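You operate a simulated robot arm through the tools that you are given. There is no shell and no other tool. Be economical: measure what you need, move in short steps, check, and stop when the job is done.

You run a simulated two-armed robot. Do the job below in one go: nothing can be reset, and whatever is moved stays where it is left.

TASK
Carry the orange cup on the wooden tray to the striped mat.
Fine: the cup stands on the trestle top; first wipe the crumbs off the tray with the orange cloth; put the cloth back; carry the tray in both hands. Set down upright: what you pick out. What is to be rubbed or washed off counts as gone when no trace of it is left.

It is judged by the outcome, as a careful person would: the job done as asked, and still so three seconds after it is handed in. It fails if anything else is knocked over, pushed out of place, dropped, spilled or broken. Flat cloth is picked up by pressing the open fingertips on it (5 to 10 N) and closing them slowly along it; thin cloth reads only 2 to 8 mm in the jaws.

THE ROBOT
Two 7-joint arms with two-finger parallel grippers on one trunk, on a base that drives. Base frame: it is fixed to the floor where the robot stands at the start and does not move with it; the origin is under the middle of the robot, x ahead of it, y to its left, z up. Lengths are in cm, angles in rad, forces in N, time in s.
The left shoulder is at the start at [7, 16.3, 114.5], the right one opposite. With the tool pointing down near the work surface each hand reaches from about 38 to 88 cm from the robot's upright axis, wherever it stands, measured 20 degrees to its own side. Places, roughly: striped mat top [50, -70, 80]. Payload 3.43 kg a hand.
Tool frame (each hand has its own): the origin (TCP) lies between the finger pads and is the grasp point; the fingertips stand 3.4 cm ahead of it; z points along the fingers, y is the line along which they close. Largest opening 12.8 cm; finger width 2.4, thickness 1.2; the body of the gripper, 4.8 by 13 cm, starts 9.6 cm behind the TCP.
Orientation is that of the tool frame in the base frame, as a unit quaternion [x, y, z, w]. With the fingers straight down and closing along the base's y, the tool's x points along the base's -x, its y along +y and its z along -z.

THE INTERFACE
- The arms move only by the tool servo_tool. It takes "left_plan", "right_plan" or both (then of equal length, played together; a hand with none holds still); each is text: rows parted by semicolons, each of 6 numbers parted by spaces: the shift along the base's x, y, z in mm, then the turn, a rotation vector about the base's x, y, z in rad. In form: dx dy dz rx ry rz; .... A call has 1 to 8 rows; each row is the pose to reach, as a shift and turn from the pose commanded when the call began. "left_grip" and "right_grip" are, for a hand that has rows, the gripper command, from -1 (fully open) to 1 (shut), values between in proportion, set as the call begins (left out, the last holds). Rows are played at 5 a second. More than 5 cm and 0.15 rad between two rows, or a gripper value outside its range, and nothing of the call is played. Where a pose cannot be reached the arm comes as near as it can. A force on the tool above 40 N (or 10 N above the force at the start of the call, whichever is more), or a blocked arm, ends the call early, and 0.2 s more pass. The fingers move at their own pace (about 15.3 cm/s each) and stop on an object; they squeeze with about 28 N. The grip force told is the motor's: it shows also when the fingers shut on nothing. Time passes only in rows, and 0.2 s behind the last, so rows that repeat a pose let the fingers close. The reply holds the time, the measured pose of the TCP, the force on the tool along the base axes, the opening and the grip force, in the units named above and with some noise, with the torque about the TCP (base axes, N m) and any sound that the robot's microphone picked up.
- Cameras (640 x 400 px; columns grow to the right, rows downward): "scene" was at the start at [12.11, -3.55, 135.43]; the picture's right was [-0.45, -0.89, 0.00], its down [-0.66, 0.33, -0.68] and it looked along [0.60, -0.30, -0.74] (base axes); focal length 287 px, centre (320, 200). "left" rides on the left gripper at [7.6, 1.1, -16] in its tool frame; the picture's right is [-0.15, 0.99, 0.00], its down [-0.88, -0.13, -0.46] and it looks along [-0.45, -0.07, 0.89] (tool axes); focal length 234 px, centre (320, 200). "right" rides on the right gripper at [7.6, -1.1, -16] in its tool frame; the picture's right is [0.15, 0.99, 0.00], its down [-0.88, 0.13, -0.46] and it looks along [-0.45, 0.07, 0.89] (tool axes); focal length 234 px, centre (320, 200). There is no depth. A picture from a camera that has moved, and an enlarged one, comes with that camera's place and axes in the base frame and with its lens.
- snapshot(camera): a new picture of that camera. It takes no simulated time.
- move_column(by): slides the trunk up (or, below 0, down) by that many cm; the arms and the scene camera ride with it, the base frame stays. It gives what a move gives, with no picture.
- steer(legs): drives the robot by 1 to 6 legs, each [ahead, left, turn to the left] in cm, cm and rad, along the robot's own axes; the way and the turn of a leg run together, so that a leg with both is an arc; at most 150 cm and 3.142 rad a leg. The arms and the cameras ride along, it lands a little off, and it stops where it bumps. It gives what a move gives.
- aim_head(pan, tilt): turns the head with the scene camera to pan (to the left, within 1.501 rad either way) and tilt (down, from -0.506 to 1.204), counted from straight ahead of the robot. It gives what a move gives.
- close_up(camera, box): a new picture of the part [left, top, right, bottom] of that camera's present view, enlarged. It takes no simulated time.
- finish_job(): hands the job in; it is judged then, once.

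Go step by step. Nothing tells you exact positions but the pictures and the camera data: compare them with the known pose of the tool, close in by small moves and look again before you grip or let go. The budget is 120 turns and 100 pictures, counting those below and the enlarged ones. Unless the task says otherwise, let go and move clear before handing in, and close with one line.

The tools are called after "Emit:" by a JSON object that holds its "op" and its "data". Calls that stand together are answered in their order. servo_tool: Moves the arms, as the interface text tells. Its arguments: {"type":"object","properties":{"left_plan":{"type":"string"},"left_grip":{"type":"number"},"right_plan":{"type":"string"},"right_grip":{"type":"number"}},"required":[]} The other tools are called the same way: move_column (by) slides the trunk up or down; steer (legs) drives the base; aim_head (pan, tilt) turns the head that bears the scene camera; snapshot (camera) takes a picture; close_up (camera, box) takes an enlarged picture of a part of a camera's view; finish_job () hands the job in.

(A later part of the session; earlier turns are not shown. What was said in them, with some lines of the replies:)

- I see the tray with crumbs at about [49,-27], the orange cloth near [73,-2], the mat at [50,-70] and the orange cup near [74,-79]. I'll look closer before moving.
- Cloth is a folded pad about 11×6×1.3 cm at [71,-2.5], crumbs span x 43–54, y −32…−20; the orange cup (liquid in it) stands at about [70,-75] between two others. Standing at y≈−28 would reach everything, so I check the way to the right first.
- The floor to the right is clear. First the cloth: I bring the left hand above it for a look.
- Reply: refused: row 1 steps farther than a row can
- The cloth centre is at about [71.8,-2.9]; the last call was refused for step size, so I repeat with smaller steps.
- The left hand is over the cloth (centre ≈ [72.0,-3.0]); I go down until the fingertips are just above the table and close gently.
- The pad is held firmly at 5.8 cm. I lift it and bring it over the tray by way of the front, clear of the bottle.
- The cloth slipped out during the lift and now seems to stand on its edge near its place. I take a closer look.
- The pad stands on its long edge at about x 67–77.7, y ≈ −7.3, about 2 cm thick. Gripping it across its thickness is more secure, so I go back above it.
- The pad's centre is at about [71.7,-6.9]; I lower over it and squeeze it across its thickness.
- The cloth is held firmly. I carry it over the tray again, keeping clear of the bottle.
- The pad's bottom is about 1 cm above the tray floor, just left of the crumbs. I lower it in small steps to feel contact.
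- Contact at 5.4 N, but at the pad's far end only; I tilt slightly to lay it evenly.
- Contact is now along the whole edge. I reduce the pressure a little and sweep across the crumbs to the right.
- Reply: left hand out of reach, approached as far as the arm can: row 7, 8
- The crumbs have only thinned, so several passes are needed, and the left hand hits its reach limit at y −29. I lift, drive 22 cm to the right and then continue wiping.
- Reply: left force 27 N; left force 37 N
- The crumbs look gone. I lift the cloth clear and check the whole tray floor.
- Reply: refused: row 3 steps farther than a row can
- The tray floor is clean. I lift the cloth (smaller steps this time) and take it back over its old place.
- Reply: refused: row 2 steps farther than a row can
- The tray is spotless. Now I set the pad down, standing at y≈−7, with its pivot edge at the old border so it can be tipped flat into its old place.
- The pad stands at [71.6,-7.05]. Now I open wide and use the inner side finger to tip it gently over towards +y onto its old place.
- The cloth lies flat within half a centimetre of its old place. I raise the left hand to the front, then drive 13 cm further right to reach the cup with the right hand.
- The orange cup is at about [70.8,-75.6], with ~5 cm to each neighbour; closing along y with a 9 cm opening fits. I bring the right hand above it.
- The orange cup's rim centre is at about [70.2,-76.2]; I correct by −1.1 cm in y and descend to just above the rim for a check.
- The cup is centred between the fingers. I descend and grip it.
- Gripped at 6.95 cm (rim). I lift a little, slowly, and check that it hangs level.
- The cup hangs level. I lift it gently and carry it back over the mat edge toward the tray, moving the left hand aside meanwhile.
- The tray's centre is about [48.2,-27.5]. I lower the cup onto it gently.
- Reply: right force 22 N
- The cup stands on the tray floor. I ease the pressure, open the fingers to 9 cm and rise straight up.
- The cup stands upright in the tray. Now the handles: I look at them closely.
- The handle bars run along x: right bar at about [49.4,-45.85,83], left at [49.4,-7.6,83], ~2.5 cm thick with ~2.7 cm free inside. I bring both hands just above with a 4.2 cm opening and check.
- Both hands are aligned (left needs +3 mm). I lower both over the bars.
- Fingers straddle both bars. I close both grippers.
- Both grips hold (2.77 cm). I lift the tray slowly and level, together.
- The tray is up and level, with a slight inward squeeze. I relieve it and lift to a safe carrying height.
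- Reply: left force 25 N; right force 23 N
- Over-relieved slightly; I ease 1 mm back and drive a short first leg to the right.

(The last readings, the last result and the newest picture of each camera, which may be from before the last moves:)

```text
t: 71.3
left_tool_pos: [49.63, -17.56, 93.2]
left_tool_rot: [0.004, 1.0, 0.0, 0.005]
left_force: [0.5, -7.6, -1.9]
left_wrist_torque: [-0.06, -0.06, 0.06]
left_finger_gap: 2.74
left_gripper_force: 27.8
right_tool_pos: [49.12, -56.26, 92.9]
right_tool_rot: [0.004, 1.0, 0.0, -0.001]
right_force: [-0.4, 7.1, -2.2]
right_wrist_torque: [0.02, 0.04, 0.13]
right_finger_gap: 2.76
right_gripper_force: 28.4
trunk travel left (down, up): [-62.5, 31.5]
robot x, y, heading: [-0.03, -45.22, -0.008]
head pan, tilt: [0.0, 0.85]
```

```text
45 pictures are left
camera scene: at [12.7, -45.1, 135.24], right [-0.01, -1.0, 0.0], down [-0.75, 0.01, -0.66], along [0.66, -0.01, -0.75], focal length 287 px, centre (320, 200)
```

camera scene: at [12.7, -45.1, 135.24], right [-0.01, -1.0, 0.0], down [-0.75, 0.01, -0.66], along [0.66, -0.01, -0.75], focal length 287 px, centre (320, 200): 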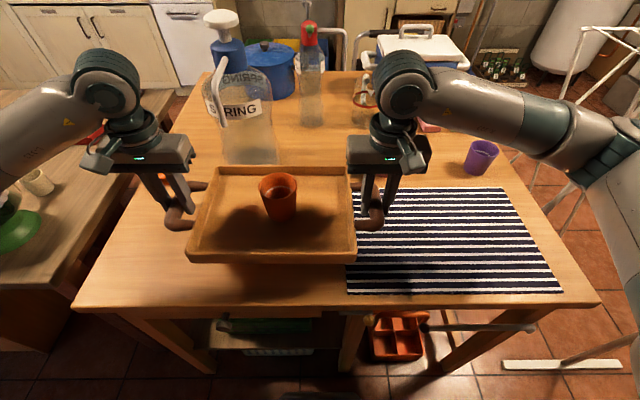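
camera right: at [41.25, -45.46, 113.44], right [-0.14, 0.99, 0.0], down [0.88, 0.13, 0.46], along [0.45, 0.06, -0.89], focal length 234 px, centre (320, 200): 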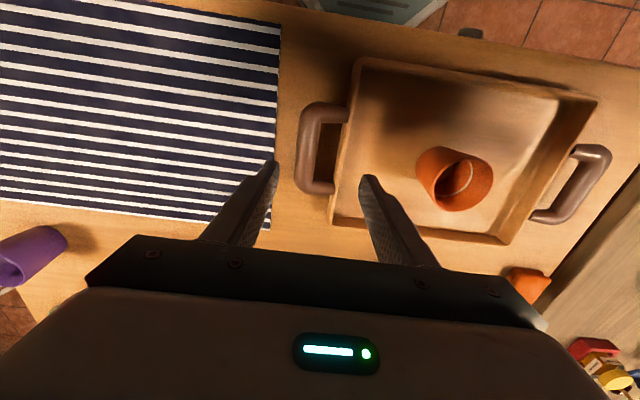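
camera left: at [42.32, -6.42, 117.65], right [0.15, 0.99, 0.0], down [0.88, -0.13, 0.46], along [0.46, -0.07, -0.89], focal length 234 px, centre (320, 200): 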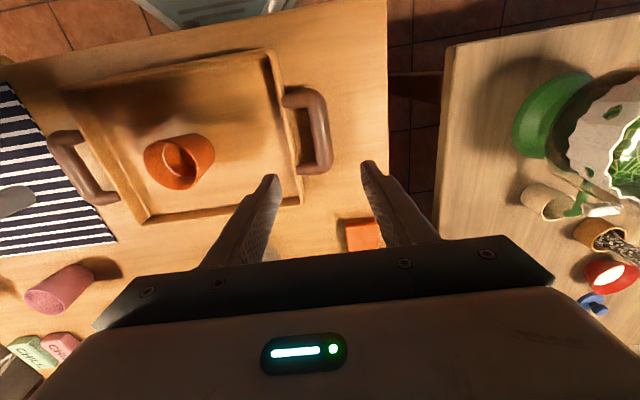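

The cup stayed put. I drive the remaining 34 cm in two legs.

Emit:
{"op": "steer", "data": {"legs": [[0, -17, 0]]}}

Emit:
{"op": "steer", "data": {"legs": [[0, -16.5, 0]]}}

Emit:
{"op": "snapshot", "data": {"camera": "scene"}}

Emit:
{"op": "snapshot", "data": {"camera": "right"}}

```text
t: 72.7
left_tool_pos: [49.4, -33.98, 93.21]
left_tool_rot: [0.003, 1.0, 0.0, 0.005]
left_force: [0.3, 0.1, -3.0]
left_wrist_torque: [0.04, 0.02, 0.04]
left_finger_gap: 2.76
left_gripper_force: 27.9
right_tool_pos: [48.97, -72.84, 93.06]
right_tool_rot: [0.004, 1.0, 0.0, 0.0]
right_force: [-0.5, 0.0, -1.8]
right_wrist_torque: [-0.01, -0.02, 0.13]
right_finger_gap: 2.77
right_gripper_force: 28.2
trunk travel left (down, up): [-62.5, 31.5]
robot x, y, heading: [-0.44, -61.25, -0.01]
head pan, tilt: [0.0, 0.85]
```

```text
t: 74.2
left_tool_pos: [49.33, -50.24, 93.3]
left_tool_rot: [0.003, 1.0, 0.0, 0.005]
left_force: [0.2, -0.4, -4.3]
left_wrist_torque: [0.07, 0.06, 0.07]
left_finger_gap: 2.77
left_gripper_force: 28.0
right_tool_pos: [49.02, -89.14, 92.88]
right_tool_rot: [0.004, 1.0, 0.0, -0.001]
right_force: [-1.3, 1.1, -2.4]
right_wrist_torque: [-0.01, -0.03, 0.07]
right_finger_gap: 2.77
right_gripper_force: 28.5
trunk travel left (down, up): [-62.5, 31.5]
robot x, y, heading: [-0.61, -77.57, -0.009]
head pan, tilt: [0.0, 0.85]
```

```text
44 pictures are left
camera scene: at [12.42, -77.89, 135.25], right [-0.01, -1.0, 0.0], down [-0.75, 0.01, -0.66], along [0.66, -0.01, -0.75], focal length 287 px, centre (320, 200)
```

scene: 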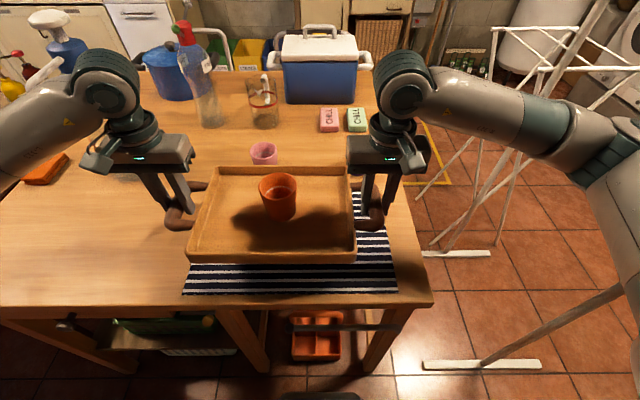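

```text
43 pictures are left
camera right: at [41.51, -90.11, 108.92], right [-0.14, 0.99, 0.0], down [0.88, 0.12, 0.46], along [0.45, 0.06, -0.89], focal length 234 px, centre (320, 200)
```

right: 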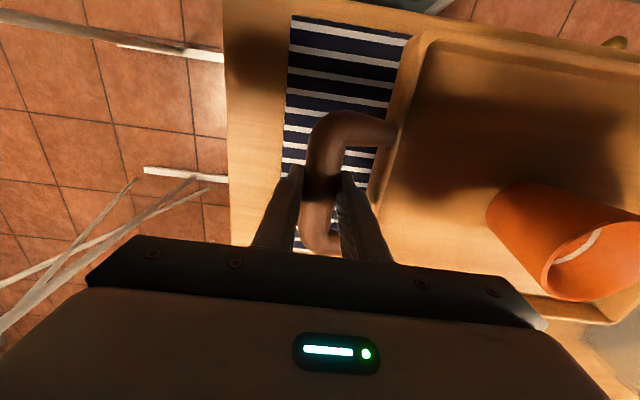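

The tray is over the mat; mat centre is about [50,-72.3]. I shift the tray 2.5 cm to the right and lower it level to just above the mat.

Emit:
{"op": "servo_tool", "data": {"right_plan": "2 -6 0 0 0 0; 5 -15 -4 0 0 0; 8 -25 -14 0 0 0; 8 -25 -28 0 0 0; 8 -25 -44 0 0 0; 8 -25 -60 0 0 0; 8 -25 -70 0 0 0; 8 -25 -73 0 0 0", "left_plan": "2 -6 -1 0 0 0; 5 -15 -6 0 0 0; 8 -25 -17 0 0 0; 8 -25 -31 0 0 0; 8 -25 -47 0 0 0; 8 -25 -63 0 0 0; 8 -25 -73 0 0 0; 8 -25 -76 0 0 0"}}

Emit:
{"op": "snapshot", "data": {"camera": "scene"}}

```text
t: 76.0
left_tool_pos: [50.01, -52.72, 85.72]
left_tool_rot: [0.004, 1.0, 0.0, 0.005]
left_force: [0.1, -13.6, -1.8]
left_wrist_torque: [-0.24, 0.06, 0.1]
left_finger_gap: 2.74
left_gripper_force: 28.3
right_tool_pos: [49.71, -91.57, 85.82]
right_tool_rot: [0.004, 1.0, 0.001, -0.001]
right_force: [0.3, 12.9, -4.0]
right_wrist_torque: [0.13, -0.05, 0.1]
right_finger_gap: 2.74
right_gripper_force: 27.9
trunk travel left (down, up): [-62.5, 31.5]
robot x, y, heading: [-0.49, -77.76, -0.007]
head pan, tilt: [0.0, 0.85]
```

```text
42 pictures are left
camera scene: at [12.42, -77.86, 135.25], right [-0.01, -1.0, 0.0], down [-0.75, 0.01, -0.66], along [0.66, -0.01, -0.75], focal length 287 px, centre (320, 200)
```

scene: 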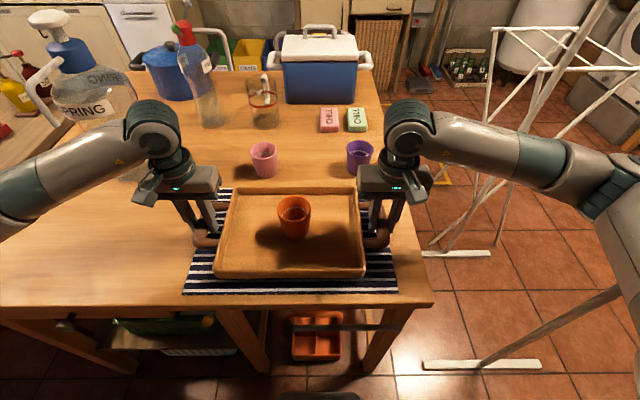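

Well centred on the mat. I lower the last centimetre in small steps until the weight comes off.

Emit:
{"op": "servo_tool", "data": {"right_plan": "0 0 -4 0 0 0; 0 0 -8 0 0 0; 0 0 -11 0 0 0; 0 0 -11 0 0 0", "left_plan": "0 0 -4 0 0 0; 0 0 -8 0 0 0; 0 0 -11 0 0 0; 0 0 -11 0 0 0"}}

Emit:
{"op": "servo_tool", "data": {"right_plan": "0 0 -2 0 0 0; 0 0 -3 0 0 0; 0 0 -3 0 0 0", "left_plan": "0 0 -2 0 0 0; 0 0 -3 0 0 0; 0 0 -3 0 0 0"}}

```text
t: 77.0
left_tool_pos: [50.04, -52.88, 84.48]
left_tool_rot: [0.003, 1.0, 0.0, 0.006]
left_force: [-1.6, -13.6, -1.2]
left_wrist_torque: [-0.24, 0.07, -0.26]
left_finger_gap: 2.76
left_gripper_force: 28.0
right_tool_pos: [49.46, -91.69, 84.61]
right_tool_rot: [0.005, 1.0, 0.0, 0.0]
right_force: [1.2, 13.6, -3.3]
right_wrist_torque: [0.08, -0.03, -0.23]
right_finger_gap: 2.75
right_gripper_force: 28.0
trunk travel left (down, up): [-62.5, 31.5]
robot x, y, heading: [-0.5, -77.72, -0.008]
head pan, tilt: [0.0, 0.85]
```

```text
t: 77.8
left_tool_pos: [50.14, -52.88, 84.55]
left_tool_rot: [0.004, 1.0, 0.001, 0.008]
left_force: [-3.4, -12.1, 25.1]
left_wrist_torque: [-0.17, 0.21, -0.31]
left_finger_gap: 2.76
left_gripper_force: 27.7
right_tool_pos: [49.5, -91.79, 84.59]
right_tool_rot: [0.005, 1.0, 0.001, 0.002]
right_force: [7.9, 12.9, 9.6]
right_wrist_torque: [0.16, 0.63, -0.18]
right_finger_gap: 2.75
right_gripper_force: 27.8
trunk travel left (down, up): [-62.5, 31.5]
robot x, y, heading: [-0.57, -77.93, -0.012]
head pan, tilt: [0.0, 0.85]
```

The tray is down on the mat. I ease the pressure and tension, then open both grippers just enough.

Emit:
{"op": "servo_tool", "data": {"right_plan": "0 0.5 1 0 0 0; 0 1 1.2 0 0 0; 0 1 1.2 0 0 0", "left_plan": "0 -0.5 1.5 0 0 0; 0 -1 2.2 0 0 0; 0 -1 2.2 0 0 0"}}

Emit:
{"op": "servo_tool", "data": {"right_plan": "0 0 0 0 0 0; 0 0 0 0 0 0; 0 0 0 0 0 0", "left_plan": "0 0 0 0 0 0; 0 0 0 0 0 0; 0 0 0 0 0 0", "right_grip": 0.36, "left_grip": 0.36}}

Emit:
{"op": "close_up", "data": {"camera": "scene", "box": [170, 140, 420, 310]}}

```text
t: 78.6
left_tool_pos: [49.99, -52.9, 84.51]
left_tool_rot: [0.003, 1.0, 0.002, 0.005]
left_force: [3.6, 1.0, 20.0]
left_wrist_torque: [-0.02, -0.48, -0.25]
left_finger_gap: 2.72
left_gripper_force: 28.1
right_tool_pos: [49.55, -91.71, 84.57]
right_tool_rot: [0.004, 1.0, -0.001, 0.001]
right_force: [4.6, -0.5, 8.2]
right_wrist_torque: [0.01, -0.75, -0.12]
right_finger_gap: 2.74
right_gripper_force: 28.2
trunk travel left (down, up): [-62.5, 31.5]
robot x, y, heading: [-0.28, -77.8, -0.005]
head pan, tilt: [0.0, 0.85]
```

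```text
t: 79.4
left_tool_pos: [50.07, -52.92, 84.48]
left_tool_rot: [0.003, 1.0, 0.0, 0.006]
left_force: [0.1, -1.4, -0.7]
left_wrist_torque: [-0.01, 0.05, 0.01]
left_finger_gap: 4.1
left_gripper_force: 0.0
right_tool_pos: [49.55, -91.67, 84.5]
right_tool_rot: [0.004, 1.0, -0.001, 0.0]
right_force: [0.0, 0.1, -0.3]
right_wrist_torque: [0.01, 0.0, 0.03]
right_finger_gap: 4.09
right_gripper_force: 0.0
trunk travel left (down, up): [-62.5, 31.5]
robot x, y, heading: [-0.44, -77.72, -0.01]
head pan, tilt: [0.0, 0.85]
```

```text
2.35 times, centred on (295, 225) of scene
camera zoom: at [12.38, -77.86, 135.25], right [-0.01, -1.0, 0.0], down [-0.75, 0.01, -0.66], along [0.66, -0.01, -0.75], focal length 676 px, centre (379, 141)
```

zoom: 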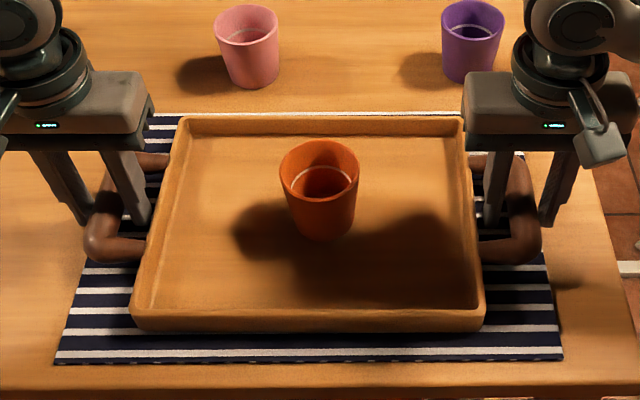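

The tray rests inside the mat with the cup upright. I raise both hands straight up and clear, then check the scene.

Emit:
{"op": "servo_tool", "data": {"right_plan": "0 0 15 0 0 0; 0 0 40 0 0 0; 0 0 80 0 0 0; 0 0 125 0 0 0; 0 0 165 0 0 0; 0 0 165 0 0 0", "left_plan": "0 0 15 0 0 0; 0 0 40 0 0 0; 0 0 80 0 0 0; 0 0 125 0 0 0; 0 0 165 0 0 0; 0 0 165 0 0 0"}}

Emit:
{"op": "snapshot", "data": {"camera": "scene"}}

Emit:
{"op": "snapshot", "data": {"camera": "left"}}

Emit:
{"op": "snapshot", "data": {"camera": "right"}}

```text
t: 80.8
left_tool_pos: [49.88, -52.89, 100.53]
left_tool_rot: [0.004, 1.0, 0.001, 0.004]
left_force: [-0.8, 0.0, -1.0]
left_wrist_torque: [-0.03, 0.0, -0.02]
left_finger_gap: 4.11
left_gripper_force: 0.1
right_tool_pos: [49.93, -91.54, 101.18]
right_tool_rot: [0.003, 1.0, -0.002, -0.001]
right_force: [1.0, -0.1, -0.5]
right_wrist_torque: [0.0, 0.02, 0.02]
right_finger_gap: 4.12
right_gripper_force: 0.0
trunk travel left (down, up): [-62.5, 31.5]
robot x, y, heading: [-0.7, -77.51, -0.01]
head pan, tilt: [0.0, 0.85]
```

```text
40 pictures are left
camera scene: at [12.44, -77.87, 135.24], right [-0.01, -1.0, 0.0], down [-0.75, 0.01, -0.66], along [0.66, -0.01, -0.75], focal length 287 px, centre (320, 200)
```

scene: 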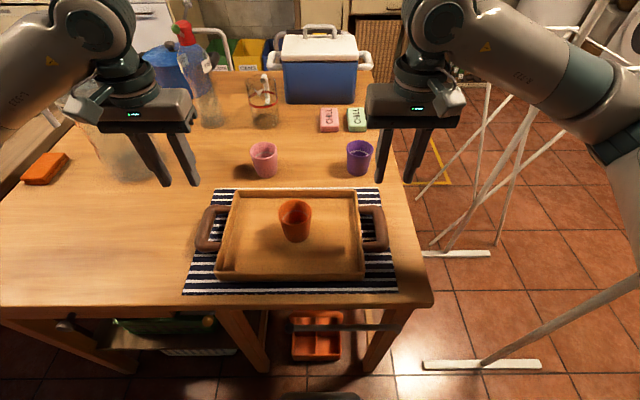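

```text
39 pictures are left
camera left: at [42.26, -51.61, 116.41], right [0.15, 0.99, 0.0], down [0.88, -0.14, 0.46], along [0.46, -0.07, -0.89], focal length 234 px, centre (320, 200)
```

left: 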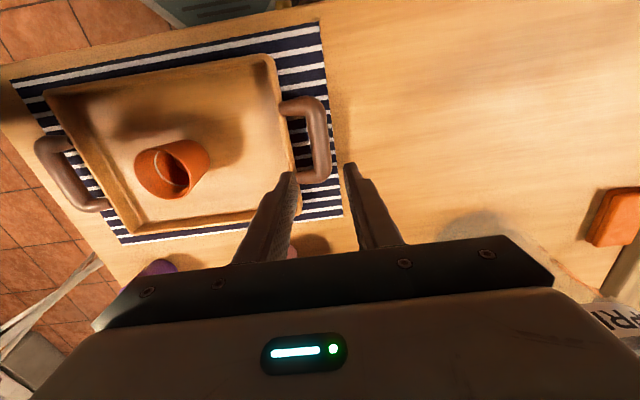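

```text
38 pictures are left
camera right: at [42.48, -92.49, 117.05], right [-0.14, 0.99, 0.0], down [0.88, 0.12, 0.45], along [0.45, 0.06, -0.89], focal length 234 px, centre (320, 200)
```

right: 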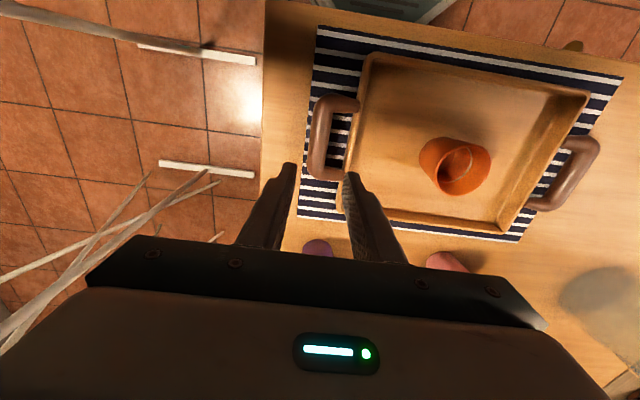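

Everything stands where it should: tray within the mat, cup upright, cloth back, others untouched. One last close look at the tray floor.

Emit:
{"op": "close_up", "data": {"camera": "scene", "box": [205, 180, 385, 290]}}

```text
3.56 times, centred on (295, 235) of scene
camera zoom: at [12.44, -77.87, 135.24], right [-0.01, -1.0, 0.0], down [-0.75, 0.01, -0.66], along [0.66, -0.01, -0.75], focal length 1022 px, centre (409, 76)
```

zoom: 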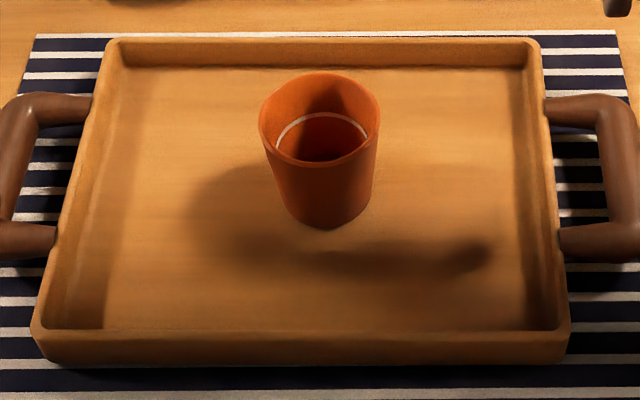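

The tray floor is clean and the cup stands upright; I hand the job in.

Emit:
{"op": "finish_job", "data": {}}

```text
The job is handed in.
```

The orange cup stands upright on the wiped tray, which I carried in both hands and set on the striped mat. The orange cloth lies flat again within half a centimetre of its old place; it slipped out of the gripper once on the first lift, and I later tipped it over to lay it flat.
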